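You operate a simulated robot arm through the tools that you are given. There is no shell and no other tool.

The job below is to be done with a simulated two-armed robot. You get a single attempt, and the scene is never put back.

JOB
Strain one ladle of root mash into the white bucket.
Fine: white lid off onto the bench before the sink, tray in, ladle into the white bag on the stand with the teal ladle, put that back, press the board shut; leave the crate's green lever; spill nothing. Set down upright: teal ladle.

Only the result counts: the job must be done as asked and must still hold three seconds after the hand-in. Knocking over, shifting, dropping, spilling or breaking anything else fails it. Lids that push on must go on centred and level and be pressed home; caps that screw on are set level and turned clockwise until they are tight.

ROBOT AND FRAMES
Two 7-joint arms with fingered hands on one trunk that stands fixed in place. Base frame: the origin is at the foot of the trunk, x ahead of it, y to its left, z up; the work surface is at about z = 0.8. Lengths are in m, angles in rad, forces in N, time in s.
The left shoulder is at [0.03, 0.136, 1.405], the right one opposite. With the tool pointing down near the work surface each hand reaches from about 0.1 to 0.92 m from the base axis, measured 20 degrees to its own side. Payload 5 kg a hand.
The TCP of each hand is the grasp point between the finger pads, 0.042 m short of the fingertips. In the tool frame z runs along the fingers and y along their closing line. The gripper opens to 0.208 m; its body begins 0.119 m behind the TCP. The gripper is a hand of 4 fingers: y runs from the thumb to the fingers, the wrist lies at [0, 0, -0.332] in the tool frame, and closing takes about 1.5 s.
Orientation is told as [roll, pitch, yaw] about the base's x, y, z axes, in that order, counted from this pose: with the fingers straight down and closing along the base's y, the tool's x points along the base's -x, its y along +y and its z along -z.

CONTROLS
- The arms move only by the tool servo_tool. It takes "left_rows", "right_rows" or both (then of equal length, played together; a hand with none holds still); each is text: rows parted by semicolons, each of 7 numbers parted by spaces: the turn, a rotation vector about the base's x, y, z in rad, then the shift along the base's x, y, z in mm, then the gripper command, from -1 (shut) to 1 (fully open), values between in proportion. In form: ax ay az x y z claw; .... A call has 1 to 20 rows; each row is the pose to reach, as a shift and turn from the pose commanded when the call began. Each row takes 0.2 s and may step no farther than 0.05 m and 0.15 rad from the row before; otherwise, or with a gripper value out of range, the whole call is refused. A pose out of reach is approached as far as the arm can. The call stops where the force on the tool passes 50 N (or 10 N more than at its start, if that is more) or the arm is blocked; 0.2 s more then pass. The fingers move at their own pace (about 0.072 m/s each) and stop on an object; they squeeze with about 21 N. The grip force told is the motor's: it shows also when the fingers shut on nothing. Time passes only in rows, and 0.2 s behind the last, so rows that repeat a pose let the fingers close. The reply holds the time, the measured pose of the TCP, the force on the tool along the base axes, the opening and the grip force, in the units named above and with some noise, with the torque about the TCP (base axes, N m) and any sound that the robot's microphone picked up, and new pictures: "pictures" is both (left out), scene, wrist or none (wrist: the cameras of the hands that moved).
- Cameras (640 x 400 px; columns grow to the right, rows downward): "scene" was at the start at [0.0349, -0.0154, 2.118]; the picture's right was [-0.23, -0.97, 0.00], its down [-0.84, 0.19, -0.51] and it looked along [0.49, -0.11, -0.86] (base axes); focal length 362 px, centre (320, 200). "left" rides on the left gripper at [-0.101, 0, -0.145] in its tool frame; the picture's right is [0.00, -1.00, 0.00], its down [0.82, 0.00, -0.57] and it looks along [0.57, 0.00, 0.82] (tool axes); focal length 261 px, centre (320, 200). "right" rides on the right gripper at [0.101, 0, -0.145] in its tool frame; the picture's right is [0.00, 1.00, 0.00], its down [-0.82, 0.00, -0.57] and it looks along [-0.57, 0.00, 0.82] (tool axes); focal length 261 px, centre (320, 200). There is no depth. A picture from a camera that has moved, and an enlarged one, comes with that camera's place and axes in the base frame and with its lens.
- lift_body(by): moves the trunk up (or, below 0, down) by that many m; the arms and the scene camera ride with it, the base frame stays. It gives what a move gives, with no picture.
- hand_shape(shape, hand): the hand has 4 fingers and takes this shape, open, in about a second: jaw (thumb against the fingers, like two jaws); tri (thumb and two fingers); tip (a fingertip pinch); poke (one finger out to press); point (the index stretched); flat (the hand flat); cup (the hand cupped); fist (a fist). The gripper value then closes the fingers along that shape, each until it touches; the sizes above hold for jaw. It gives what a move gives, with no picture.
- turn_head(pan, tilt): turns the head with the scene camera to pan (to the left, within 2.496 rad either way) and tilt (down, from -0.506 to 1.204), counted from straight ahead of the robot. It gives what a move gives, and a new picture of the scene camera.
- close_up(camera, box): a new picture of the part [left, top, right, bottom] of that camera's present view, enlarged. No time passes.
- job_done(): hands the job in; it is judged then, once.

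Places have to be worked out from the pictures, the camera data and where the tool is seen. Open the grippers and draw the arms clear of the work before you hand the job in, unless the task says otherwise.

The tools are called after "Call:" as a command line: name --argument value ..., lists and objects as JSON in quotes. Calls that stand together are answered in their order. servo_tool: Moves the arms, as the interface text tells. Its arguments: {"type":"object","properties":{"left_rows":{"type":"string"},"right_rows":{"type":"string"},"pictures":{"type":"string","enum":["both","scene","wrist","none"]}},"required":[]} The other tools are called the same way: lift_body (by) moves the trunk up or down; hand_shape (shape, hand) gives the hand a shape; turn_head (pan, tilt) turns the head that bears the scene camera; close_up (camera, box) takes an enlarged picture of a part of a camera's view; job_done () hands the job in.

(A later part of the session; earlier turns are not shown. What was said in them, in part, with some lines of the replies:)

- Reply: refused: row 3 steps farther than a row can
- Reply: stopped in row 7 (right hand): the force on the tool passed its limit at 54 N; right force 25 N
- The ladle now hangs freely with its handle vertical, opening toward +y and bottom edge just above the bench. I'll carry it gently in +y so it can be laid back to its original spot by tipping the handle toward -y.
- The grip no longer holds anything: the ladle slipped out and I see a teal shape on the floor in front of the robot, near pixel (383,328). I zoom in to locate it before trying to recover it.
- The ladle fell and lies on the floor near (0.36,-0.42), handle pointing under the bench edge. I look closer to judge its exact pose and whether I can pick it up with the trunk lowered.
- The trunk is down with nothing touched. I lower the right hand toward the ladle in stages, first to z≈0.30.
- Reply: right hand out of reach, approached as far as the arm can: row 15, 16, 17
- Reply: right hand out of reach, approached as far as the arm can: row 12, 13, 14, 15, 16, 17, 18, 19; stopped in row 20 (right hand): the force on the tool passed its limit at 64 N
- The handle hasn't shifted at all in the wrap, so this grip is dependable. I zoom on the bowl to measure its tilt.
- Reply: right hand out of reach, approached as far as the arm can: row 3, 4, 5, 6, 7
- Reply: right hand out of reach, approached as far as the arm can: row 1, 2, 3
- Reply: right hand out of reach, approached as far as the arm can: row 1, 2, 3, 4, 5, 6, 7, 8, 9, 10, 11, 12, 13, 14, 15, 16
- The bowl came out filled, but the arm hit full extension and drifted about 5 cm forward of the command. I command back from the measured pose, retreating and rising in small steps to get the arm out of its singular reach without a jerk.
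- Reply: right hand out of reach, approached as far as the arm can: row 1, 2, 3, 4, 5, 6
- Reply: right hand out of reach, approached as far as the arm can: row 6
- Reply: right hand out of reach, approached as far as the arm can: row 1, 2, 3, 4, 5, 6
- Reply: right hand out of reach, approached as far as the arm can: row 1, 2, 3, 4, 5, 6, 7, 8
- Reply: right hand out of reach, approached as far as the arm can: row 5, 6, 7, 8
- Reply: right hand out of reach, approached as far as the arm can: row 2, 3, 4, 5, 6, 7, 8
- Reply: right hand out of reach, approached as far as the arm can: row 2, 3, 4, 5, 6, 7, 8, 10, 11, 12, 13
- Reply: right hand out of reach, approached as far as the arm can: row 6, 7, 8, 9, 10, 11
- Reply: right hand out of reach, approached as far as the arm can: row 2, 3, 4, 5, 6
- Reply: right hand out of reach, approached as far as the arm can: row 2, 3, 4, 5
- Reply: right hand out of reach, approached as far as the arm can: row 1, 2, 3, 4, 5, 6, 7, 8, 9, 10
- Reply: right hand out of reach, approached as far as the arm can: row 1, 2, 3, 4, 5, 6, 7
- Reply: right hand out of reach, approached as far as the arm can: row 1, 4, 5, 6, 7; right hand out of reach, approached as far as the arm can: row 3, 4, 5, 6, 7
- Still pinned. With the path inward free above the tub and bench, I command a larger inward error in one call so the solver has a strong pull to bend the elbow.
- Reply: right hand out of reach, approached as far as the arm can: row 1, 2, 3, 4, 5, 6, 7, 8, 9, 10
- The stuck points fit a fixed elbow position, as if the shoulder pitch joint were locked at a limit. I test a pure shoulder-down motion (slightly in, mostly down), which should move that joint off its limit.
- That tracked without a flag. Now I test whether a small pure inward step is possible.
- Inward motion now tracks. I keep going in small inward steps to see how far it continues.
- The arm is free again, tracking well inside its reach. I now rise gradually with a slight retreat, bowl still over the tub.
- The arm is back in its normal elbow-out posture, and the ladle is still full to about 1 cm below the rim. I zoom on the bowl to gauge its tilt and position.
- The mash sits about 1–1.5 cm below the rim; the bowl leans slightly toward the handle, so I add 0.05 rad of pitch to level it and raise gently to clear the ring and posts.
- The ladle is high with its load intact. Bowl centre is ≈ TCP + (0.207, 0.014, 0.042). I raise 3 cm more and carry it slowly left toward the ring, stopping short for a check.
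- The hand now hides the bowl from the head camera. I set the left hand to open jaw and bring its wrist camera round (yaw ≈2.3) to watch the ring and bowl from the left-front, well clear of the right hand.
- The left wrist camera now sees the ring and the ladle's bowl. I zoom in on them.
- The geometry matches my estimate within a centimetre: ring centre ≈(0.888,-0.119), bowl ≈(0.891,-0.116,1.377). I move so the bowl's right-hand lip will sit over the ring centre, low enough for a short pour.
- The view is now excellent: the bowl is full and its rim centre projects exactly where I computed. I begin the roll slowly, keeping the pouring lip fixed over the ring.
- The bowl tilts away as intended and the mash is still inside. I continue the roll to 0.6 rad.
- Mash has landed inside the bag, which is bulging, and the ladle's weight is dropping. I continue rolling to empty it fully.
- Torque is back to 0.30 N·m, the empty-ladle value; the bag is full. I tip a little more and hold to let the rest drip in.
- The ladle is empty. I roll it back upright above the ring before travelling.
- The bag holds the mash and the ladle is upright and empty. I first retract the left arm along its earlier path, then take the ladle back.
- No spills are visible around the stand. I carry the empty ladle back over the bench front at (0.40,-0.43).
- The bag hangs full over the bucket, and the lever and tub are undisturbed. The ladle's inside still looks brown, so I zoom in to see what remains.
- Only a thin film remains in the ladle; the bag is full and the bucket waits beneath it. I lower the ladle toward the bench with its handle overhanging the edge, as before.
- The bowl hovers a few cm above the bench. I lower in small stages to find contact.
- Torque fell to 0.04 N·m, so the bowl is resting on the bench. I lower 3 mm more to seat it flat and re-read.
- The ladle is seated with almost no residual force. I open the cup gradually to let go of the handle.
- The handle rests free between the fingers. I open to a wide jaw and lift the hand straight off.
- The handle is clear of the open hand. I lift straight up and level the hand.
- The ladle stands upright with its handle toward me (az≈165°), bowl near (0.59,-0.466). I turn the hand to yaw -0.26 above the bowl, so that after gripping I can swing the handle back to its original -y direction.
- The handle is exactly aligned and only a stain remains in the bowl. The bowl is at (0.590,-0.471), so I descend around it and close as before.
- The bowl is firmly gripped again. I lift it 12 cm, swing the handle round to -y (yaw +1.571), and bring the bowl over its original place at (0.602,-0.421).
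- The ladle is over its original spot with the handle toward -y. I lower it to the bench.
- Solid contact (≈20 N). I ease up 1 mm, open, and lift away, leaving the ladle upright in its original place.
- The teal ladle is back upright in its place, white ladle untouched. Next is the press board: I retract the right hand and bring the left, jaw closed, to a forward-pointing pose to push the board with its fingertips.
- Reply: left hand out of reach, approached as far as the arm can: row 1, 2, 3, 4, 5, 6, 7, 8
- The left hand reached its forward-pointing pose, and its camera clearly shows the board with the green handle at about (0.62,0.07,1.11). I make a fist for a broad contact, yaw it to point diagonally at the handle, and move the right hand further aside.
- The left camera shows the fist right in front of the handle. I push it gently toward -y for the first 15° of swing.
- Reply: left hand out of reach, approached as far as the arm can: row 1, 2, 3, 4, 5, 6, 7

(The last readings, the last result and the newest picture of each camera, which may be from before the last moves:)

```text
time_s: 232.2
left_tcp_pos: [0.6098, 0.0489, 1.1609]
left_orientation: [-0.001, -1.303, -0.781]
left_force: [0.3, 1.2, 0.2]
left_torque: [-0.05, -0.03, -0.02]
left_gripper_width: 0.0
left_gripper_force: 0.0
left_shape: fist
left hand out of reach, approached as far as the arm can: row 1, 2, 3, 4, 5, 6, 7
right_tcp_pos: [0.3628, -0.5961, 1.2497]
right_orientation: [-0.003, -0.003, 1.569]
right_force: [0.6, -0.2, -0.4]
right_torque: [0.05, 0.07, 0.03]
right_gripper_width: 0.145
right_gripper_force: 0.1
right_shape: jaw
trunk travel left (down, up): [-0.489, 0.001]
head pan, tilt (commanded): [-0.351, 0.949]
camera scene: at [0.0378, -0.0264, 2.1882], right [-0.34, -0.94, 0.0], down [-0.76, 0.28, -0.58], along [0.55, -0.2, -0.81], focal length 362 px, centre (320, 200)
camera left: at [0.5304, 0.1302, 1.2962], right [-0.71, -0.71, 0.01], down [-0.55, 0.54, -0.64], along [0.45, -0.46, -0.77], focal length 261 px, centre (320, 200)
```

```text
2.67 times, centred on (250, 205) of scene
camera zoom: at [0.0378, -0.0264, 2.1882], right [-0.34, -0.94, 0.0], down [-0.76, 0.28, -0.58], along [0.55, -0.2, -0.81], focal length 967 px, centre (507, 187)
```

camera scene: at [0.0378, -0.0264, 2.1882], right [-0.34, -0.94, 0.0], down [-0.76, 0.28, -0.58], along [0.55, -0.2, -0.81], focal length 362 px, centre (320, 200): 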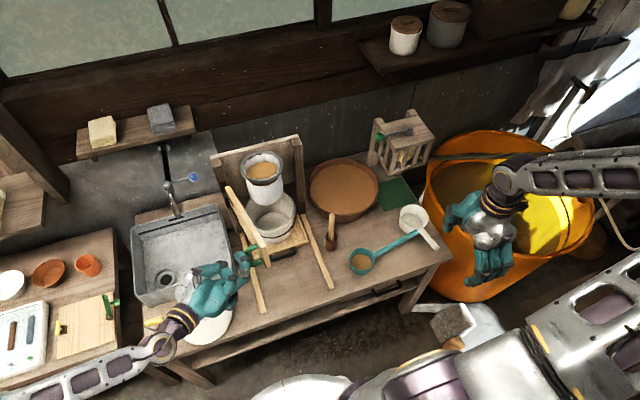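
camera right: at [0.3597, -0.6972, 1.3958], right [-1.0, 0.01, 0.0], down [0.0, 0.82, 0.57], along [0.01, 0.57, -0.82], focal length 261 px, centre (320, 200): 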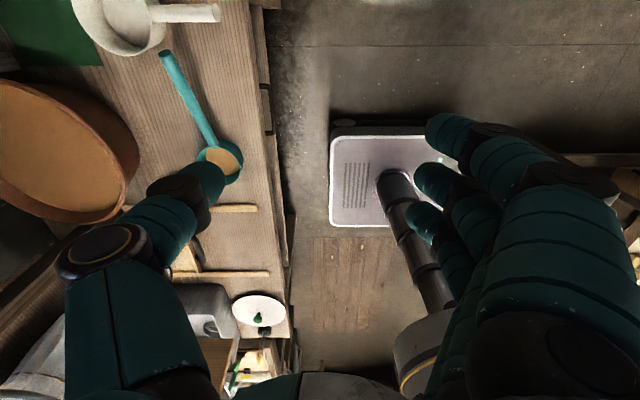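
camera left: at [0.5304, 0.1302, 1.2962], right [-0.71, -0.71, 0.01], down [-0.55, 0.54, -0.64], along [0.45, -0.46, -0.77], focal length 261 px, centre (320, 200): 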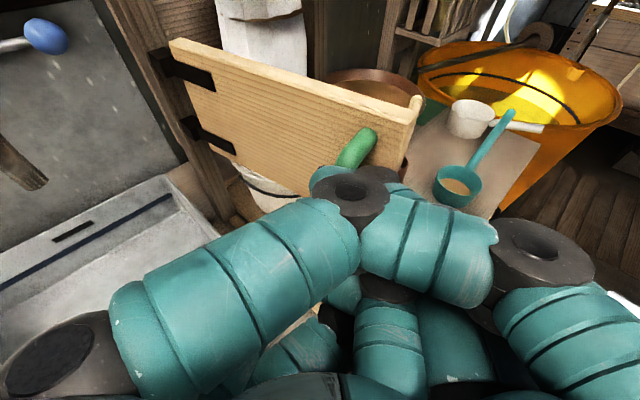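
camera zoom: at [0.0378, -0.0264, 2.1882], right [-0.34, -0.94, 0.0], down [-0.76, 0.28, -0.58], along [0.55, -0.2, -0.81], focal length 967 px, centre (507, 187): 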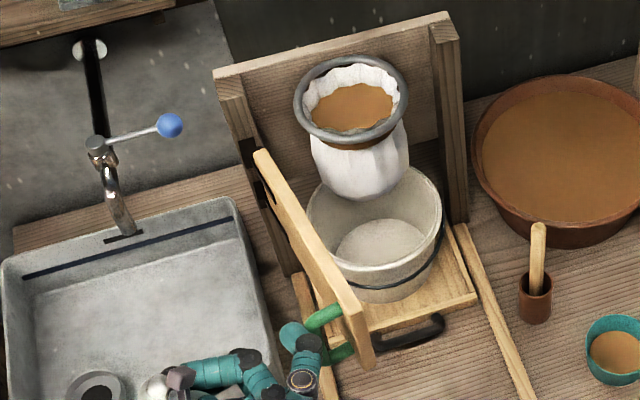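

The board has swung about 15–20°, with bag and bucket undisturbed. The left arm is at a joint limit and rode up 4 cm, so I back off slightly and lower the trunk 5 cm to regain the right height.

Call:
servo_tool --left_rows "0 0 0 -8 8 0 -1;0 0 0 -16 16 0 -1;0 0 0 -16 16 0 -1" --pictures "none"

Call:
lift_body --by -0.06

Call:
close_up --camera "scene" --box '[180, 130, 320, 280]'

```text
time_s: 233.0
left_tcp_pos: [0.5924, 0.0654, 1.1607]
left_orientation: [-0.003, -1.31, -0.781]
left_force: [-0.5, 0.4, -1.1]
left_torque: [-0.03, -0.01, 0.0]
left_gripper_width: 0.0
left_gripper_force: 0.1
left_shape: fist
right_tcp_pos: [0.3623, -0.5958, 1.25]
right_orientation: [0.0, 0.001, 1.569]
right_force: [0.5, 0.8, 0.6]
right_torque: [0.0, 0.02, 0.0]
right_gripper_width: 0.145
right_gripper_force: 0.0
right_shape: jaw
trunk travel left (down, up): [-0.489, 0.001]
head pan, tilt (commanded): [-0.351, 0.949]
```

```text
time_s: 234.0
left_tcp_pos: [0.5934, 0.0664, 1.1002]
left_orientation: [0.001, -1.307, -0.787]
left_force: [0.5, 0.1, -0.2]
left_torque: [-0.02, 0.02, -0.01]
left_gripper_width: 0.0002
left_gripper_force: 0.1
left_shape: fist
right_tcp_pos: [0.362, -0.5947, 1.1921]
right_orientation: [-0.002, 0.0, 1.571]
right_force: [-0.5, 0.0, 1.2]
right_torque: [-0.03, 0.01, 0.01]
right_gripper_width: 0.145
right_gripper_force: 0.0
right_shape: jaw
trunk travel left (down, up): [-0.429, 0.061]
head pan, tilt (commanded): [-0.351, 0.949]
```

```text
2.67 times, centred on (250, 205) of scene
camera zoom: at [0.0375, -0.0251, 2.1284], right [-0.34, -0.94, 0.0], down [-0.76, 0.28, -0.58], along [0.55, -0.2, -0.81], focal length 967 px, centre (507, 187)
```

zoom: 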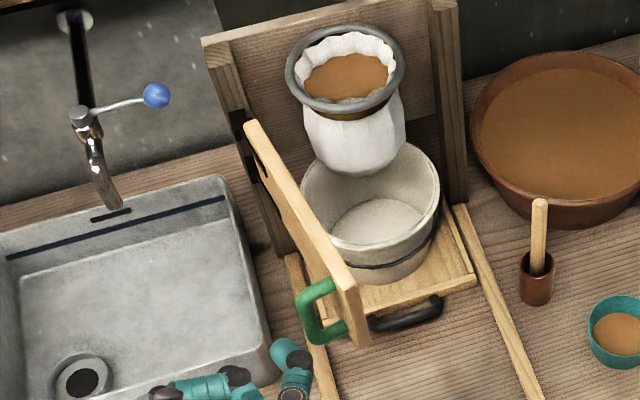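

The fist is back at handle height (z≈1.10) and the board stands at about 13°. I continue pushing along the board's arc to 45°.

Call:
servo_tool --left_rows "0 0 0 0 -18 0 -1;0 0 0 0 -36 0 -1;0 0 0 2 -56 0 -1;0 0 0 5 -78 0 -1;0 0 0 11 -100 0 -1;0 0 0 19 -122 0 -1;0 0 0 28 -144 0 -1;0 0 0 39 -166 0 -1" --pictures "both"

Call:
close_up --camera "scene" --box '[200, 110, 360, 280]'

```text
time_s: 235.8
left_tcp_pos: [0.6381, -0.0577, 1.1459]
left_orientation: [-0.002, -1.305, -0.784]
left_force: [0.2, 1.0, 0.5]
left_torque: [0.0, -0.01, 0.01]
left_gripper_width: 0.0001
left_gripper_force: 0.1
left_shape: fist
left hand out of reach, approached as far as the arm can: row 1, 2, 3, 4, 5, 6, 7, 8
right_tcp_pos: [0.3613, -0.5955, 1.1913]
right_orientation: [-0.001, 0.001, 1.57]
right_force: [0.0, -0.4, 0.6]
right_torque: [-0.04, -0.04, 0.0]
right_gripper_width: 0.1453
right_gripper_force: 0.0
right_shape: jaw
trunk travel left (down, up): [-0.429, 0.061]
head pan, tilt (commanded): [-0.351, 0.949]
camera scene: at [0.0369, -0.0244, 2.1282], right [-0.34, -0.94, 0.0], down [-0.76, 0.28, -0.58], along [0.55, -0.2, -0.81], focal length 362 px, centre (320, 200)
camera left: at [0.5583, 0.023, 1.2819], right [-0.71, -0.71, 0.01], down [-0.54, 0.54, -0.64], along [0.45, -0.46, -0.77], focal length 261 px, centre (320, 200)
```

scene: 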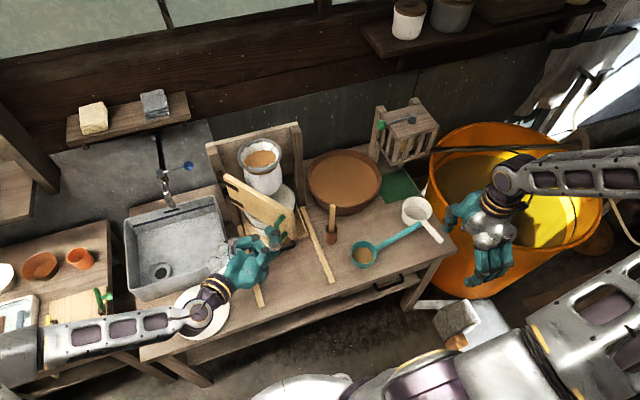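
left: 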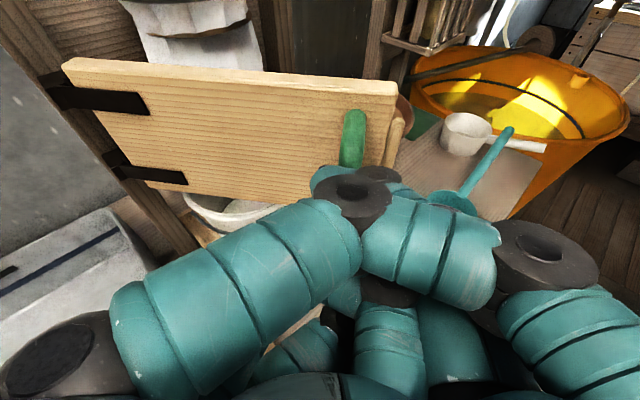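

```text
2.35 times, centred on (280, 195) of scene
camera zoom: at [0.0369, -0.0244, 2.1282], right [-0.34, -0.94, 0.0], down [-0.76, 0.28, -0.58], along [0.55, -0.2, -0.81], focal length 853 px, centre (414, 212)
```

zoom: 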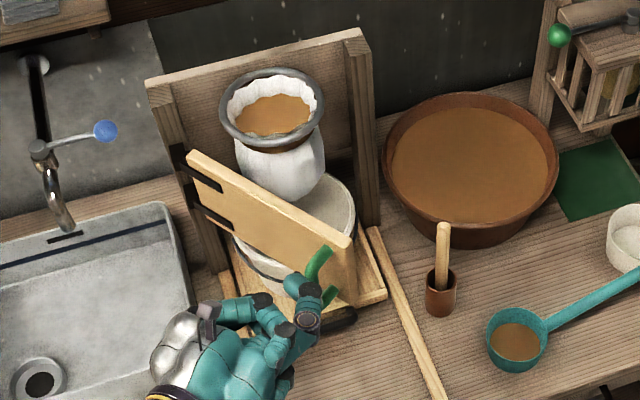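

The board is at roughly 40° and nothing else has moved. The left fist crept up again, so I back off a touch, lower the trunk 5 cm more, and continue.

Call:
servo_tool --left_rows "0 0 0 -8 8 0 -1;0 0 0 -14 14 0 -1;0 0 0 -14 14 0 -1" --pictures "none"

Call:
lift_body --by -0.05

Call:
servo_tool --left_rows "0 0 0 8 -12 0 -1;0 0 0 16 -26 0 -1;0 0 0.03 26 -40 0 -1;0 0 0.06 37 -54 0 -1;0 0 0.10 48 -68 0 -1;0 0 0.14 60 -80 0 -1;0 0 0.18 72 -92 0 -1" --pictures "both"

Call:
close_up --camera "scene" --box '[200, 110, 360, 280]'

```text
time_s: 236.6
left_tcp_pos: [0.623, -0.0438, 1.1468]
left_orientation: [0.001, -1.309, -0.784]
left_force: [-0.5, 0.9, -0.1]
left_torque: [0.0, 0.0, -0.04]
left_gripper_width: 0.0001
left_gripper_force: 0.2
left_shape: fist
right_tcp_pos: [0.3622, -0.5949, 1.1901]
right_orientation: [-0.002, -0.001, 1.571]
right_force: [0.0, -0.7, 0.5]
right_torque: [0.05, 0.03, -0.05]
right_gripper_width: 0.1454
right_gripper_force: 0.0
right_shape: jaw
trunk travel left (down, up): [-0.429, 0.061]
head pan, tilt (commanded): [-0.351, 0.949]
```

```text
time_s: 237.6
left_tcp_pos: [0.6231, -0.0438, 1.0964]
left_orientation: [0.0, -1.31, -0.783]
left_force: [0.4, 0.2, 0.6]
left_torque: [0.05, 0.03, -0.01]
left_gripper_width: 0.0
left_gripper_force: 0.1
left_shape: fist
right_tcp_pos: [0.3616, -0.5949, 1.1409]
right_orientation: [-0.003, 0.0, 1.57]
right_force: [0.3, -1.2, -0.8]
right_torque: [-0.01, 0.0, -0.01]
right_gripper_width: 0.1454
right_gripper_force: 0.1
right_shape: jaw
trunk travel left (down, up): [-0.379, 0.111]
head pan, tilt (commanded): [-0.351, 0.949]
```

```text
time_s: 239.2
left_tcp_pos: [0.6765, -0.0419, 1.1436]
left_orientation: [-0.003, -1.309, -0.606]
left_force: [0.0, 0.5, -0.5]
left_torque: [-0.04, -0.01, -0.02]
left_gripper_width: 0.0
left_gripper_force: 0.0
left_shape: fist
left hand out of reach, approached as far as the arm can: row 2, 3, 4, 5, 6, 7
right_tcp_pos: [0.3626, -0.5962, 1.1406]
right_orientation: [-0.003, 0.002, 1.57]
right_force: [0.4, -0.4, 0.1]
right_torque: [-0.01, -0.01, 0.02]
right_gripper_width: 0.1455
right_gripper_force: 0.0
right_shape: jaw
trunk travel left (down, up): [-0.379, 0.111]
head pan, tilt (commanded): [-0.351, 0.949]
camera scene: at [0.0373, -0.025, 2.0782], right [-0.34, -0.94, 0.0], down [-0.76, 0.28, -0.58], along [0.55, -0.2, -0.81], focal length 362 px, centre (320, 200)
camera left: at [0.5847, 0.0228, 1.279], right [-0.57, -0.82, 0.0], down [-0.63, 0.43, -0.64], along [0.53, -0.37, -0.77], focal length 261 px, centre (320, 200)
```

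scene: 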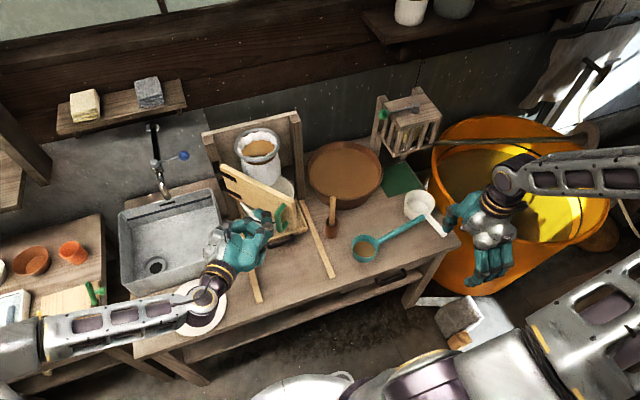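
left: 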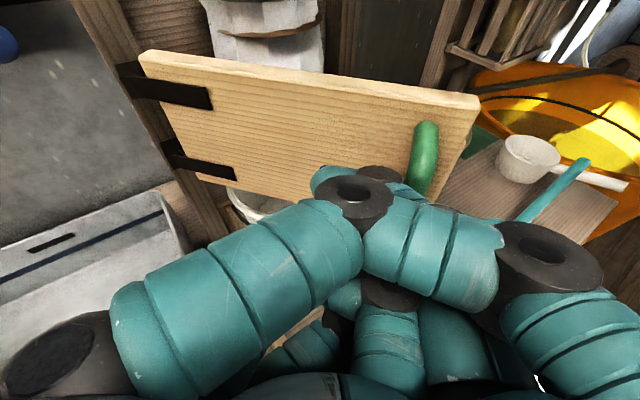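

```text
2.35 times, centred on (280, 195) of scene
camera zoom: at [0.0373, -0.025, 2.0782], right [-0.34, -0.94, 0.0], down [-0.76, 0.28, -0.58], along [0.55, -0.2, -0.81], focal length 853 px, centre (414, 212)
```

zoom: 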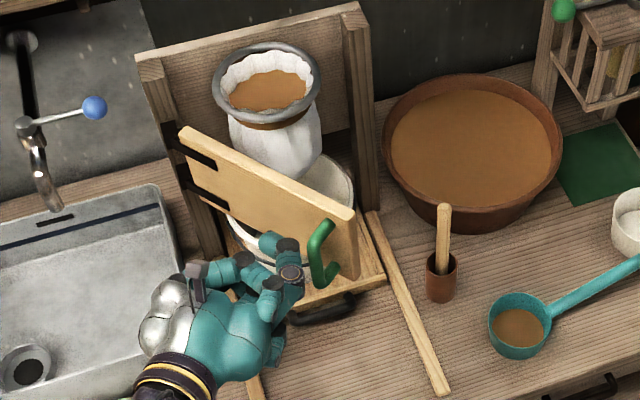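

The board is at roughly 38°, and the left arm cannot reach further right in this pose. I retract the left hand and use the right instead, with the broad backs of its fingers facing the board (yaw about -140°).

Call:
servo_tool --left_rows "0 0 0 -15 12 5 -1;0 0 0 -35 30 10 -1;0 0 0 -58 52 16 -1;0 0 0 -82 76 22 -1;0 0 0 -105 102 30 -1;0 0 0 -128 130 38 -1;0 0 0 -150 158 46 -1;0 0 0 -170 188 56 -1;0 0 0 -188 218 66 -1;0 0 0 -205 248 76 -1;0 0 0 -220 278 86 -1;0 0 0 -230 305 96 -1;0 0 0 -235 325 105 -1;0 0 0 -235 335 110 -1" --right_rows "0 0 -0.14 5 10 10 -0.2;0 0 -0.28 10 22 20 -1;0 0 -0.42 15 35 30 -1;0 0 -0.56 20 48 40 -1;0 0 -0.70 25 61 50 -1;0 0 -0.84 30 74 60 -1;0 0 -0.98 35 87 70 -1;0 0 -1.12 40 100 80 -1;0 0 -1.26 45 113 88 -1;0 0 -1.40 50 126 94 -1;0 0 -1.54 55 139 98 -1;0 0 -1.68 60 152 100 -1;0 0 -1.82 65 165 100 -1;0 0 -1.96 70 178 100 -1" --pictures "scene"

Call:
servo_tool --right_rows "0 0 -0.14 5 10 0 -1;0 0 -0.28 10 20 0 -1;0 0 -0.42 15 30 0 -1;0 0 -0.56 20 40 0 -1;0 0 -0.70 25 50 0 -1;0 0 -0.84 30 60 0 -1;0 0 -0.98 32 70 0 -1;0 0 -1.12 34 80 0 -1;0 0 -1.26 36 90 0 -1;0 0 -1.40 38 100 0 -1;0 0 -1.54 40 110 0 -1;0 0 -1.68 42 120 0 -1;0 0 -1.82 44 130 0 -1;0 0 -1.96 46 140 0 -1;0 0 -2.05 48 150 0 -1" --pictures "both"

```text
time_s: 242.2
left_tcp_pos: [0.4389, 0.2945, 1.2531]
left_orientation: [0.001, -1.31, -0.605]
left_force: [-0.2, 0.9, -0.4]
left_torque: [-0.03, -0.01, -0.06]
left_gripper_width: 0.0
left_gripper_force: 0.0
left_shape: fist
left hand out of reach, approached as far as the arm can: row 9, 10
right_tcp_pos: [0.4312, -0.4172, 1.2422]
right_orientation: [-0.004, 0.001, -0.392]
right_force: [-1.1, 0.0, 0.2]
right_torque: [0.0, -0.06, 0.02]
right_gripper_width: 0.0002
right_gripper_force: 21.1
right_shape: jaw
trunk travel left (down, up): [-0.379, 0.111]
head pan, tilt (commanded): [-0.351, 0.949]
camera scene: at [0.0361, -0.0235, 2.0782], right [-0.34, -0.94, 0.0], down [-0.76, 0.28, -0.58], along [0.55, -0.2, -0.81], focal length 362 px, centre (320, 200)
```

scene: 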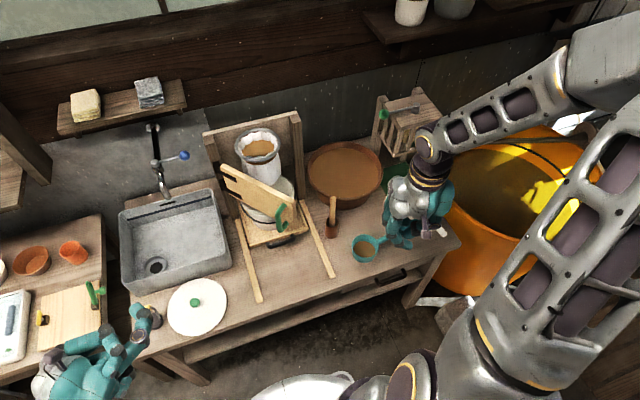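

```text
time_s: 245.4
left_tcp_pos: [0.4393, 0.2942, 1.253]
left_orientation: [-0.002, -1.309, -0.602]
left_force: [0.4, 0.0, -0.7]
left_torque: [-0.02, -0.02, -0.07]
left_gripper_width: 0.0
left_gripper_force: 0.1
left_shape: fist
right_tcp_pos: [0.4807, -0.2671, 1.2407]
right_orientation: [-0.002, 0.0, -2.441]
right_force: [0.2, 0.5, -0.1]
right_torque: [-0.04, 0.02, 0.0]
right_gripper_width: 0.0002
right_gripper_force: 21.1
right_shape: jaw
trunk travel left (down, up): [-0.379, 0.111]
head pan, tilt (commanded): [-0.351, 0.949]
camera scene: at [0.0377, -0.024, 2.0782], right [-0.34, -0.94, 0.0], down [-0.76, 0.28, -0.58], along [0.55, -0.2, -0.81], focal length 362 px, centre (320, 200)
camera right: at [0.5579, -0.2027, 1.3855], right [0.64, -0.77, 0.0], down [-0.63, -0.53, 0.57], along [-0.44, -0.37, -0.82], focal length 261 px, centre (320, 200)
```

scene: 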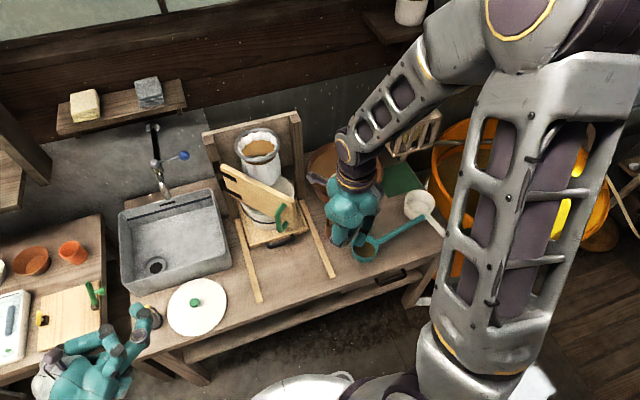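
right: 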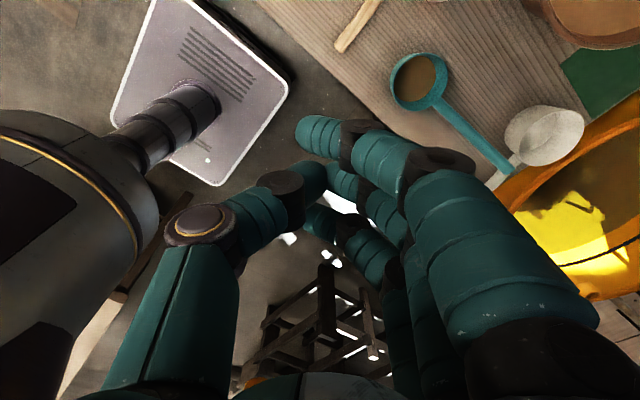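

The right hand is oriented with its finger backs toward the board. I zoom to measure the board's present angle.

Call:
close_up --camera "scene" --box '[200, 120, 330, 260]'

```text
2.86 times, centred on (265, 190) of scene
camera zoom: at [0.0377, -0.024, 2.0782], right [-0.34, -0.94, 0.0], down [-0.76, 0.28, -0.58], along [0.55, -0.2, -0.81], focal length 1036 px, centre (477, 229)
```

zoom: 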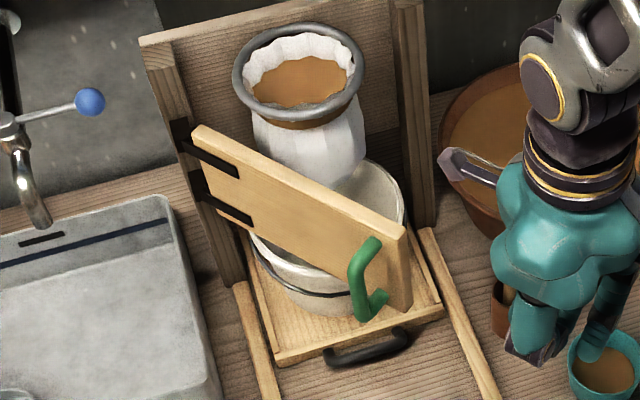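

The board is at 40°. I carry the right hand over to the board's outer (left-front) side and lower it there.

Call:
servo_tool --right_rows "0 0 0 2 30 10 -1;0 0 0 4 65 15 -1;0 0 0 6 105 15 -1;0 0 0 10 145 15 -1;0 0 0 20 185 15 -1;0 0 0 40 220 15 -1;0 0 0 65 243 10 -1;0 0 0 88 255 -5 -1;0 0 0 92 255 -45 -1;0 0 0 92 255 -90 -1;0 0 0 92 255 -135 -1;0 0 0 92 255 -168 -1;0 0 0 92 255 -168 -1" --pictures "both"

Call:
close_up --camera "scene" --box '[200, 120, 330, 260]'

```text
time_s: 248.2
left_tcp_pos: [0.4402, 0.295, 1.2529]
left_orientation: [0.001, -1.31, -0.606]
left_force: [-0.2, 0.4, 0.9]
left_torque: [0.01, 0.0, 0.03]
left_gripper_width: 0.0002
left_gripper_force: 0.0
left_shape: fist
right_tcp_pos: [0.5713, -0.0118, 1.0729]
right_orientation: [-0.001, 0.0, -2.442]
right_force: [-0.2, 0.4, 0.6]
right_torque: [0.02, -0.03, 0.01]
right_gripper_width: 0.0001
right_gripper_force: 21.0
right_shape: jaw
trunk travel left (down, up): [-0.379, 0.111]
head pan, tilt (commanded): [-0.351, 0.949]
camera scene: at [0.0367, -0.025, 2.0783], right [-0.34, -0.94, 0.0], down [-0.76, 0.28, -0.58], along [0.55, -0.2, -0.81], focal length 362 px, centre (320, 200)
camera right: at [0.6482, 0.0522, 1.2181], right [0.64, -0.77, 0.0], down [-0.63, -0.53, 0.57], along [-0.44, -0.37, -0.82], focal length 261 px, centre (320, 200)
```

scene: 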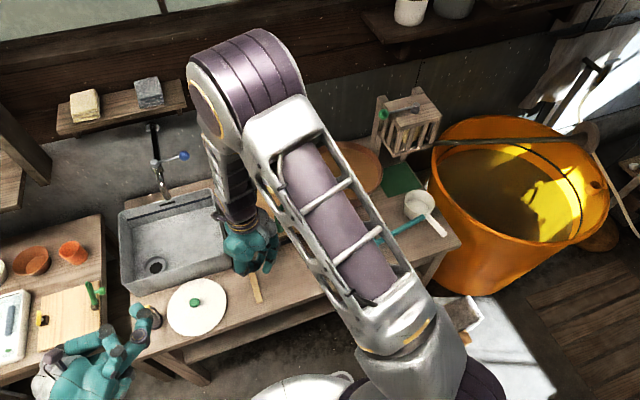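
right: 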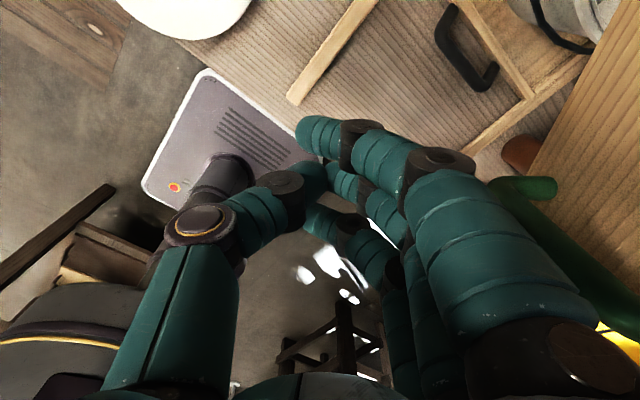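

```text
2.86 times, centred on (265, 190) of scene
camera zoom: at [0.0367, -0.025, 2.0783], right [-0.34, -0.94, 0.0], down [-0.76, 0.28, -0.58], along [0.55, -0.2, -0.81], focal length 1036 px, centre (477, 229)
```

zoom: 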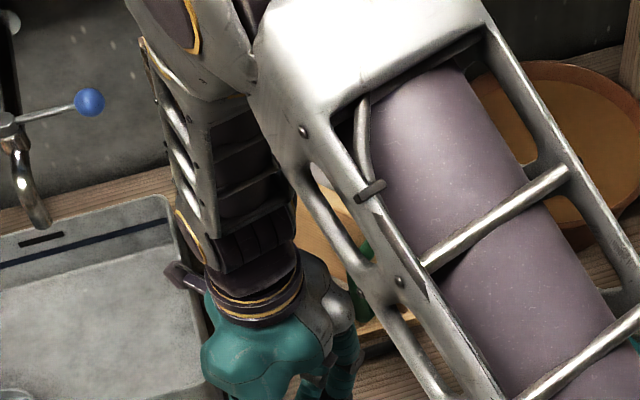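

The finger backs are right beside the green handle. I push along the board's normal and follow its arc, yawing with it, to about 60°.

Call:
servo_tool --right_rows "0 0 0 12 -12 0 -1;0 0 0 24 -24 0 -1;0 0 0 36 -35 0 -1;0 0 0.058 41 -50 0 -1;0 0 0.116 45 -65 0 -1;0 0 0.1745 50 -80 0 -1;0 0 0.2327 57 -94 0 -1;0 0 0.291 65 -109 0 -1;0 0 0.349 73 -123 0 -1" --pictures "both"

Call:
close_up --camera "scene" --box '[200, 110, 330, 260]'

```text
time_s: 250.2
left_tcp_pos: [0.4396, 0.2934, 1.2531]
left_orientation: [0.002, -1.308, -0.606]
left_force: [0.9, -1.0, -0.4]
left_torque: [0.01, 0.0, 0.02]
left_gripper_width: 0.0002
left_gripper_force: 0.1
left_shape: fist
right_tcp_pos: [0.6466, -0.1363, 1.0717]
right_orientation: [-0.004, 0.001, -2.089]
right_force: [0.6, -0.9, 0.5]
right_torque: [0.02, -0.01, -0.02]
right_gripper_width: 0.0002
right_gripper_force: 21.0
right_shape: jaw
trunk travel left (down, up): [-0.379, 0.111]
head pan, tilt (commanded): [-0.351, 0.949]
camera scene: at [0.038, -0.0257, 2.0782], right [-0.34, -0.94, 0.0], down [-0.76, 0.28, -0.58], along [0.55, -0.2, -0.81], focal length 362 px, centre (320, 200)
camera right: at [0.6965, -0.0486, 1.2181], right [0.87, -0.5, 0.0], down [-0.41, -0.71, 0.57], along [-0.29, -0.49, -0.82], focal length 261 px, centre (320, 200)
```

scene: 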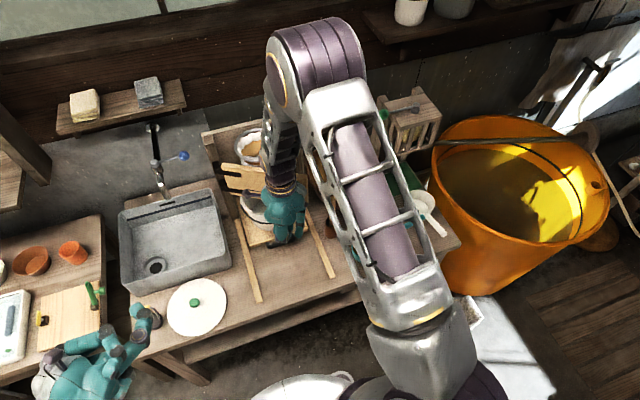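
right: 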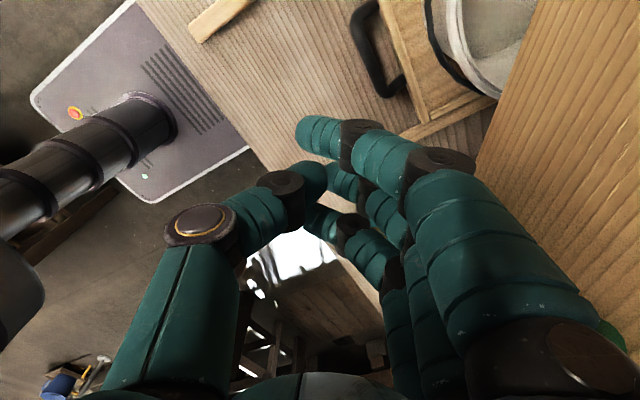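

```text
2.67 times, centred on (265, 185) of scene
camera zoom: at [0.038, -0.0257, 2.0782], right [-0.34, -0.94, 0.0], down [-0.76, 0.28, -0.58], along [0.55, -0.2, -0.81], focal length 967 px, centre (467, 240)
```

zoom: 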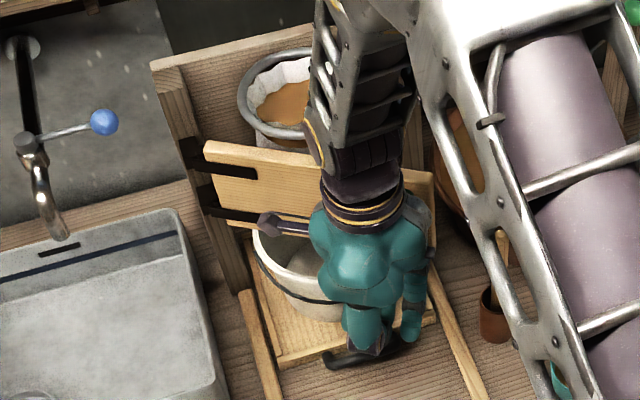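

The board is at about 60° and about to meet the bag. I continue slowly toward 80°, watching the force.

Call:
servo_tool --right_rows "0 0 0.03 4 -6 0 -1;0 0 0.058 9 -12 0 -1;0 0 0.09 13 -18 0 -1;0 0 0.116 18 -24 0 -1;0 0 0.145 22 -30 0 -1;0 0 0.1745 27 -36 0 -1;0 0 0.204 32 -41 0 -1;0 0 0.2327 38 -46 0 -1;0 0 0.262 44 -51 0 -1;0 0 0.291 50 -57 0 -1;0 0 0.32 56 -62 0 -1;0 0 0.349 63 -68 0 -1" --pictures "both"

Call:
close_up --camera "scene" --box '[200, 110, 330, 260]'

```text
time_s: 252.8
left_tcp_pos: [0.4398, 0.2931, 1.2538]
left_orientation: [0.001, -1.309, -0.605]
left_force: [0.1, 0.5, -0.5]
left_torque: [0.0, 0.03, 0.03]
left_gripper_width: 0.0
left_gripper_force: 0.1
left_shape: fist
right_tcp_pos: [0.709, -0.2052, 1.0721]
right_orientation: [-0.002, 0.001, -1.739]
right_force: [0.9, -0.2, -0.3]
right_torque: [0.02, 0.0, 0.0]
right_gripper_width: 0.0
right_gripper_force: 20.9
right_shape: jaw
trunk travel left (down, up): [-0.379, 0.111]
head pan, tilt (commanded): [-0.351, 0.949]
camera scene: at [0.0379, -0.0253, 2.0782], right [-0.34, -0.94, 0.0], down [-0.76, 0.28, -0.58], along [0.55, -0.2, -0.81], focal length 362 px, centre (320, 200)
camera right: at [0.727, -0.1043, 1.218], right [0.98, -0.17, 0.0], down [-0.14, -0.81, 0.57], along [-0.1, -0.56, -0.82], focal length 261 px, centre (320, 200)
```

scene: 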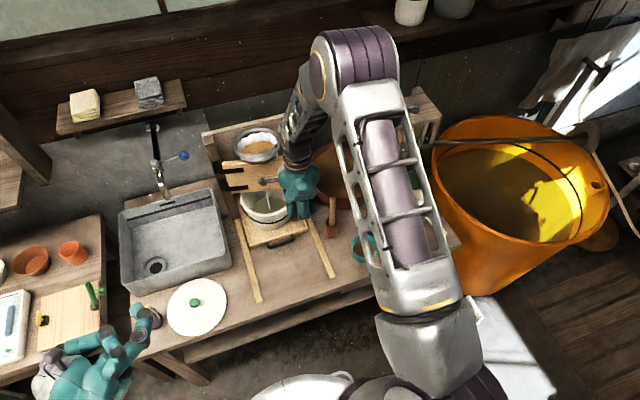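
right: 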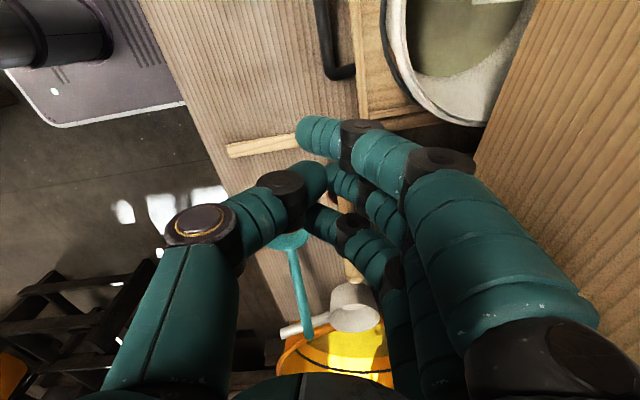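

```text
2.67 times, centred on (265, 185) of scene
camera zoom: at [0.0379, -0.0253, 2.0782], right [-0.34, -0.94, 0.0], down [-0.76, 0.28, -0.58], along [0.55, -0.2, -0.81], focal length 967 px, centre (467, 240)
```

zoom: 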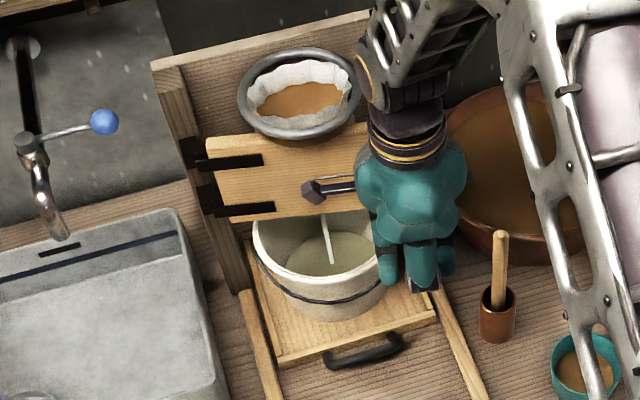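

A stream is running from the bag and the bucket is collecting liquid. I press on to fully shut the board.

Call:
servo_tool --right_rows "0 0 0.03 7 -5 0 -1;0 0 0.06 14 -10 0 -1;0 0 0.09 21 -14 0 -1;0 0 0.12 28 -18 0 -1;0 0 0.15 35 -22 0 -1;0 0 0.17 41 -25 0 -1;0 0 0.17 46 -26 0 -1;0 0 0.17 50 -26 0 -1;0 0 0.17 54 -26 0 -1;0 0 0.17 58 -26 0 -1" --pictures "both"

Call:
close_up --camera "scene" --box '[200, 110, 330, 260]'

```text
time_s: 255.0
left_tcp_pos: [0.4394, 0.2937, 1.2544]
left_orientation: [0.0, -1.31, -0.604]
left_force: [-0.3, -0.3, 0.0]
left_torque: [-0.03, -0.01, -0.06]
left_gripper_width: 0.0002
left_gripper_force: 0.1
left_shape: fist
right_tcp_pos: [0.7665, -0.2294, 1.0735]
right_orientation: [-0.004, 0.001, -1.57]
right_force: [0.2, 0.5, -0.4]
right_torque: [-0.06, -0.03, 0.13]
right_gripper_width: 0.0
right_gripper_force: 21.2
right_shape: jaw
trunk travel left (down, up): [-0.379, 0.111]
head pan, tilt (commanded): [-0.351, 0.949]
camera scene: at [0.0375, -0.0246, 2.0782], right [-0.34, -0.94, 0.0], down [-0.76, 0.28, -0.58], along [0.55, -0.2, -0.81], focal length 362 px, centre (320, 200)
camera right: at [0.7666, -0.1284, 1.2181], right [1.0, -0.01, 0.0], down [0.0, -0.82, 0.57], along [-0.01, -0.57, -0.82], focal length 261 px, centre (320, 200)
```

scene: 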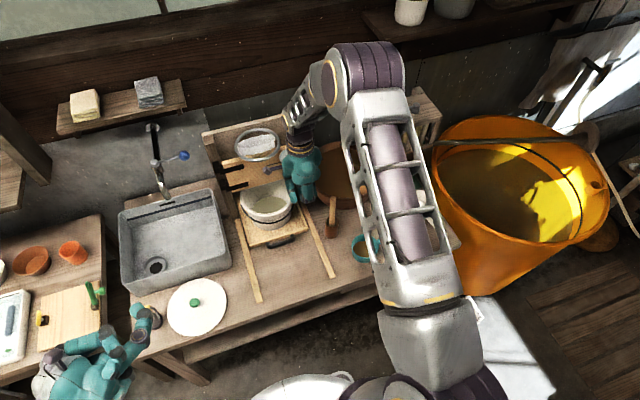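
right: 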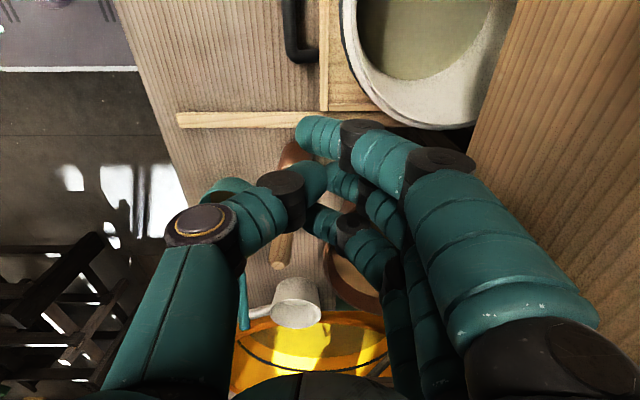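

```text
2.67 times, centred on (265, 185) of scene
camera zoom: at [0.0375, -0.0246, 2.0782], right [-0.34, -0.94, 0.0], down [-0.76, 0.28, -0.58], along [0.55, -0.2, -0.81], focal length 967 px, centre (467, 240)
```

zoom: 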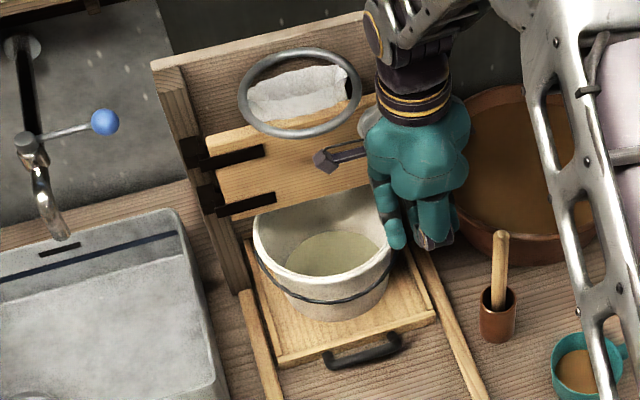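

The bag is squeezed flat and the strained liquid is in the bucket; the board is at about 88°. I press the last degrees in tiny steps until it meets resistance.

Call:
servo_tool --right_rows "0 0 0 2 0 0 -1;0 0 0 4 0 0 -1;0 0 0 6 0 0 -1;0 0 0 8 0 0 -1;0 0 0 10 0 0 -1;0 0 0 12 0 0 -1" --pictures "none"

Call:
close_up --camera "scene" --box '[200, 110, 330, 260]'

```text
time_s: 256.4
left_tcp_pos: [0.4361, 0.294, 1.2539]
left_orientation: [0.004, -1.31, -0.61]
left_force: [0.5, -0.4, 0.3]
left_torque: [0.0, 0.01, -0.02]
left_gripper_width: 0.0001
left_gripper_force: 0.0
left_shape: fist
right_tcp_pos: [0.773, -0.2292, 1.0725]
right_orientation: [-0.005, 0.0, -1.573]
right_force: [-41.4, 9.3, 3.1]
right_torque: [-0.48, -2.06, -0.08]
right_gripper_width: 0.0
right_gripper_force: 21.4
right_shape: jaw
trunk travel left (down, up): [-0.379, 0.111]
head pan, tilt (commanded): [-0.351, 0.949]
```

```text
2.67 times, centred on (265, 185) of scene
camera zoom: at [0.0317, -0.0235, 2.0783], right [-0.34, -0.94, 0.0], down [-0.76, 0.28, -0.58], along [0.55, -0.2, -0.81], focal length 967 px, centre (467, 240)
```

zoom: 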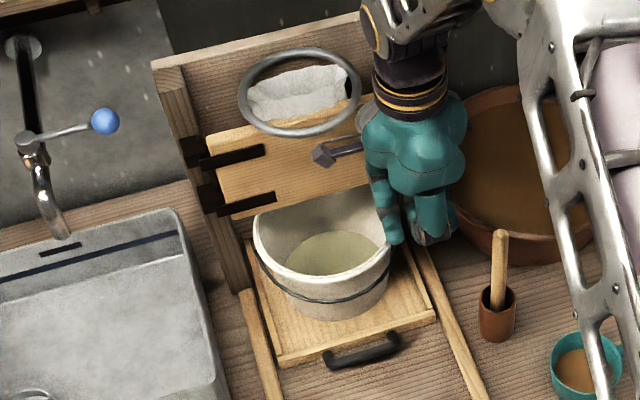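

The board is against its stop (≈41 N at handle height). I hold the press for a second, then back off gently and check that it stays shut.

Call:
servo_tool --right_rows "0 0 0 0 0 0 -1;0 0 0 0 0 0 -1;0 0 0 0 0 0 -1;0 0 0 0 0 0 -1;0 0 0 0 0 0 -1;0 0 0 -4 0 0 -1;0 0 0 -10 0 0 -1;0 0 0 -20 0 0 -1;0 0 0 -35 2 0 -1;0 0 0 -55 5 0 -1;0 0 0 -80 5 0 -1;0 0 0 -110 5 0 -1;0 0 0 -140 0 5 -1;0 0 0 -170 -10 15 -1;0 0 0 -195 -30 30 -1;0 0 0 -210 -60 50 -1" --pictures "scene"

Call:
close_up --camera "scene" --box '[200, 110, 340, 260]'

```text
time_s: 259.8
left_tcp_pos: [0.4377, 0.2921, 1.2534]
left_orientation: [0.006, -1.309, -0.609]
left_force: [-0.8, 0.6, 0.1]
left_torque: [0.0, -0.03, 0.09]
left_gripper_width: 0.0001
left_gripper_force: 0.0
left_shape: fist
right_tcp_pos: [0.5688, -0.2923, 1.1233]
right_orientation: [-0.001, 0.001, -1.571]
right_force: [-0.5, 0.3, 1.7]
right_torque: [0.01, -0.07, -0.01]
right_gripper_width: 0.0
right_gripper_force: 20.6
right_shape: jaw
trunk travel left (down, up): [-0.379, 0.111]
head pan, tilt (commanded): [-0.351, 0.949]
camera scene: at [0.0356, -0.0273, 2.0782], right [-0.34, -0.94, 0.0], down [-0.76, 0.28, -0.58], along [0.55, -0.2, -0.81], focal length 362 px, centre (320, 200)
```

scene: 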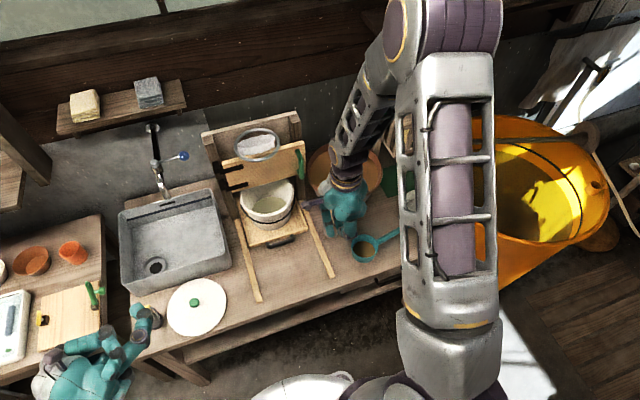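

```text
2.67 times, centred on (270, 185) of scene
camera zoom: at [0.0356, -0.0273, 2.0782], right [-0.34, -0.94, 0.0], down [-0.76, 0.28, -0.58], along [0.55, -0.2, -0.81], focal length 967 px, centre (453, 240)
```

zoom: 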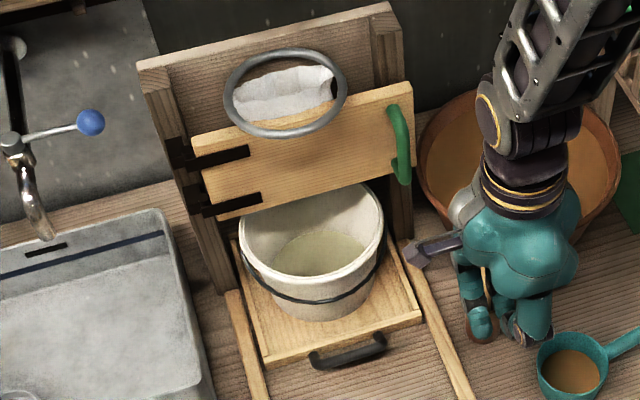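

The board stays shut, and the bucket holds the strained liquid. I now draw both arms clear and open the hands.

Call:
servo_tool --right_rows "0 0 0 0 0 30 -1;0 0 0 -10 -5 65 -0.5;0 0 0 -30 -15 100 0;0 0 0 -55 -35 130 0.5;0 0 0 -85 -60 155 1;0 0 0 -115 -88 175 1;0 0 0 -140 -115 190 1;0 0 0 -160 -142 200 1;0 0 0 -175 -165 205 1;0 0 0 -180 -180 205 1" --left_rows "0 0 0 -10 10 10 -1;0 0 0 -20 20 22 -1;0 0 0 -30 35 35 -1;0 0 0 -40 50 50 -1;0 0 0 -48 65 65 -1;0 0 0 -55 80 80 -1;0 0 0 -60 95 92 -1;0 0 0 -65 108 102 -1;0 0 0 -68 118 108 -1;0 0 0 -70 125 110 -1" --pictures "none"

Call:
hand_shape --hand "left" --shape "jaw"

Call:
turn_head --pan -0.25 --tilt 0.95

```text
time_s: 262.0
left_tcp_pos: [0.3685, 0.4194, 1.3641]
left_orientation: [0.0, -1.309, -0.606]
left_force: [0.2, -0.3, -0.4]
left_torque: [-0.03, -0.03, -0.06]
left_gripper_width: 0.0
left_gripper_force: 0.0
left_shape: fist
right_tcp_pos: [0.389, -0.4698, 1.3261]
right_orientation: [-0.002, 0.0, -1.571]
right_force: [0.2, 0.5, -0.1]
right_torque: [0.01, 0.0, 0.01]
right_gripper_width: 0.2077
right_gripper_force: 0.0
right_shape: jaw
trunk travel left (down, up): [-0.379, 0.111]
head pan, tilt (commanded): [-0.351, 0.949]
```

```text
time_s: 262.9
left_tcp_pos: [0.3681, 0.4181, 1.3633]
left_orientation: [-0.001, -1.309, -0.606]
left_force: [0.6, 0.1, 0.2]
left_torque: [0.02, 0.0, 0.04]
left_gripper_width: 0.208
left_gripper_force: 0.0
left_shape: jaw
right_tcp_pos: [0.3876, -0.4699, 1.3248]
right_orientation: [-0.001, 0.001, -1.573]
right_force: [-1.2, 0.1, 1.1]
right_torque: [0.02, -0.04, 0.01]
right_gripper_width: 0.2078
right_gripper_force: 0.0
right_shape: jaw
trunk travel left (down, up): [-0.379, 0.111]
head pan, tilt (commanded): [-0.351, 0.949]
```

```text
time_s: 263.5
left_tcp_pos: [0.369, 0.42, 1.3631]
left_orientation: [-0.002, -1.309, -0.604]
left_force: [0.1, -0.3, 0.2]
left_torque: [-0.01, 0.02, -0.03]
left_gripper_width: 0.2078
left_gripper_force: 0.2
left_shape: jaw
right_tcp_pos: [0.387, -0.4699, 1.3253]
right_orientation: [-0.002, -0.001, -1.572]
right_force: [0.3, -1.0, -0.4]
right_torque: [0.0, 0.03, -0.02]
right_gripper_width: 0.2078
right_gripper_force: 0.1
right_shape: jaw
trunk travel left (down, up): [-0.379, 0.111]
head pan, tilt (commanded): [-0.25, 0.949]
camera scene: at [0.0396, -0.0181, 2.0782], right [-0.25, -0.97, 0.0], down [-0.79, 0.2, -0.58], along [0.56, -0.14, -0.81], focal length 362 px, centre (320, 200)
```

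scene: 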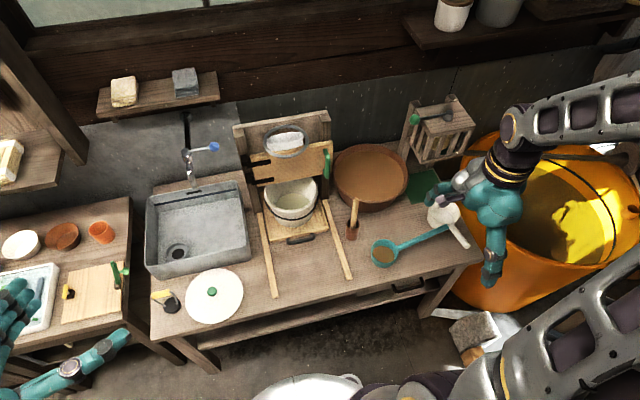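

The arms are clear. I inspect the work area closely for spills or disturbed items before handing in.

Call:
close_up --camera "scene" --box '[225, 100, 365, 260]'

Call:
close_up --camera "scene" --box '[325, 80, 485, 280]'

Call:
close_up --camera "scene" --box '[130, 170, 300, 340]'

Call:
close_up --camera "scene" --box '[230, 260, 480, 400]'

```text
2.50 times, centred on (295, 180) of scene
camera zoom: at [0.0396, -0.0181, 2.0782], right [-0.25, -0.97, 0.0], down [-0.79, 0.2, -0.58], along [0.56, -0.14, -0.81], focal length 906 px, centre (382, 250)
```

zoom: 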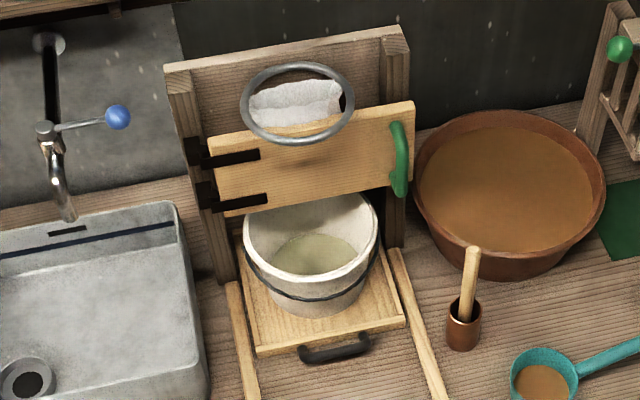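

```text
2.00 times, centred on (405, 180) of scene
camera zoom: at [0.0396, -0.0181, 2.0782], right [-0.25, -0.97, 0.0], down [-0.79, 0.2, -0.58], along [0.56, -0.14, -0.81], focal length 725 px, centre (150, 240)
```

zoom: 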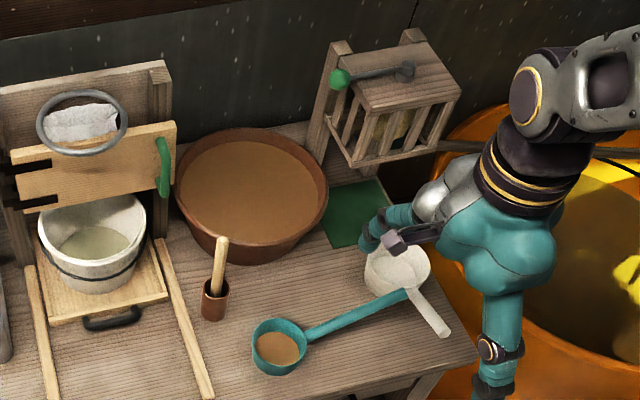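

```text
2.35 times, centred on (215, 255) of scene
camera zoom: at [0.0396, -0.0181, 2.0782], right [-0.25, -0.97, 0.0], down [-0.79, 0.2, -0.58], along [0.56, -0.14, -0.81], focal length 853 px, centre (567, 71)
```

zoom: 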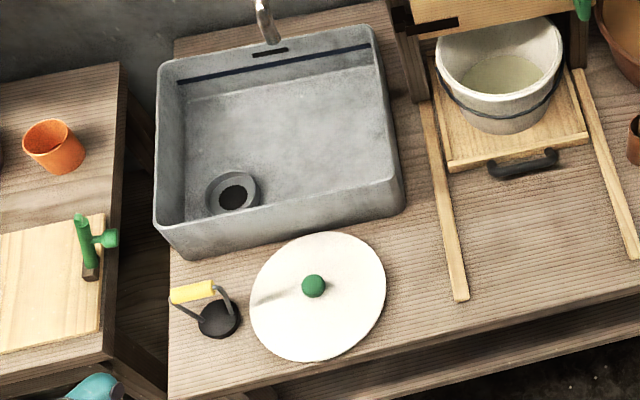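

```text
2.56 times, centred on (355, 330) of scene
camera zoom: at [0.0396, -0.0181, 2.0782], right [-0.25, -0.97, 0.0], down [-0.79, 0.2, -0.58], along [0.56, -0.14, -0.81], focal length 928 px, centre (230, -133)
```

zoom: 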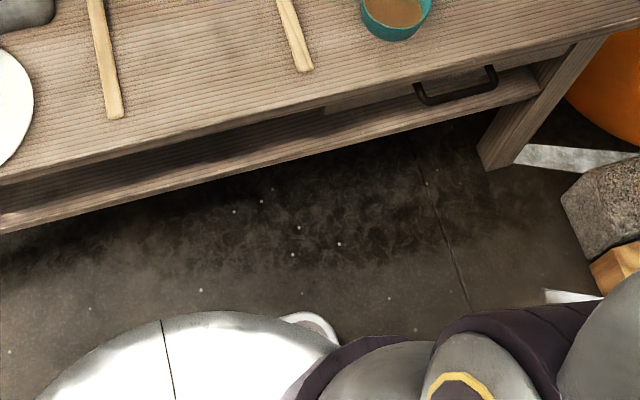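

Everything checks out: the lid is flat before the sink, the tray is in with liquid in the bucket, the board is shut, and the teal ladle stands upright in its place. The crate's lever is untouched and I see no spills. One caveat: the ladle slipped to the floor once and was recovered mid-job. Handing in.

Call:
job_done

```text
The job is handed in.
```

I finished every step of the job and handed it in, but the teal ladle fell on the floor partway through, which may count against it. I don't have the judge's verdict yet.

**State at hand-in**
- **Lid:** the white lid lies flat on the bench in front of the sink.
- **Tray and bucket:** the tray is pushed in to its stop, with the white bucket under the bag.
- **Straining:** one ladle of mash went into the bag. I pressed the board to its stop and it stayed shut. Strained liquid is in the bucket.
- **Teal ladle:** it stands upright in its original spot with the handle pointing the same way. A thin film of mash remains inside, and the scoop was slightly under full, about 1 cm or a little more below the rim.
- **Left alone:** I did not touch the crate's green lever. The white ladle, pestle and tub look as they were.
- **Spills:** I saw none in the final close-ups.

**What went wrong**
- **Dropped ladle:** my first grip on the handle was poor, and the ladle slipped out and fell. It landed upright on the floor. I picked it up by the bowl, put it back on the bench, and used a firmer grip for the scooping.
- **Arm at its reach limit:** while lifting the full ladle over the tub, the right arm got stuck at full stretch, and it took several tries to free it. The wrist passed within about 10 cm of the crate's lever during this, but did not touch it.
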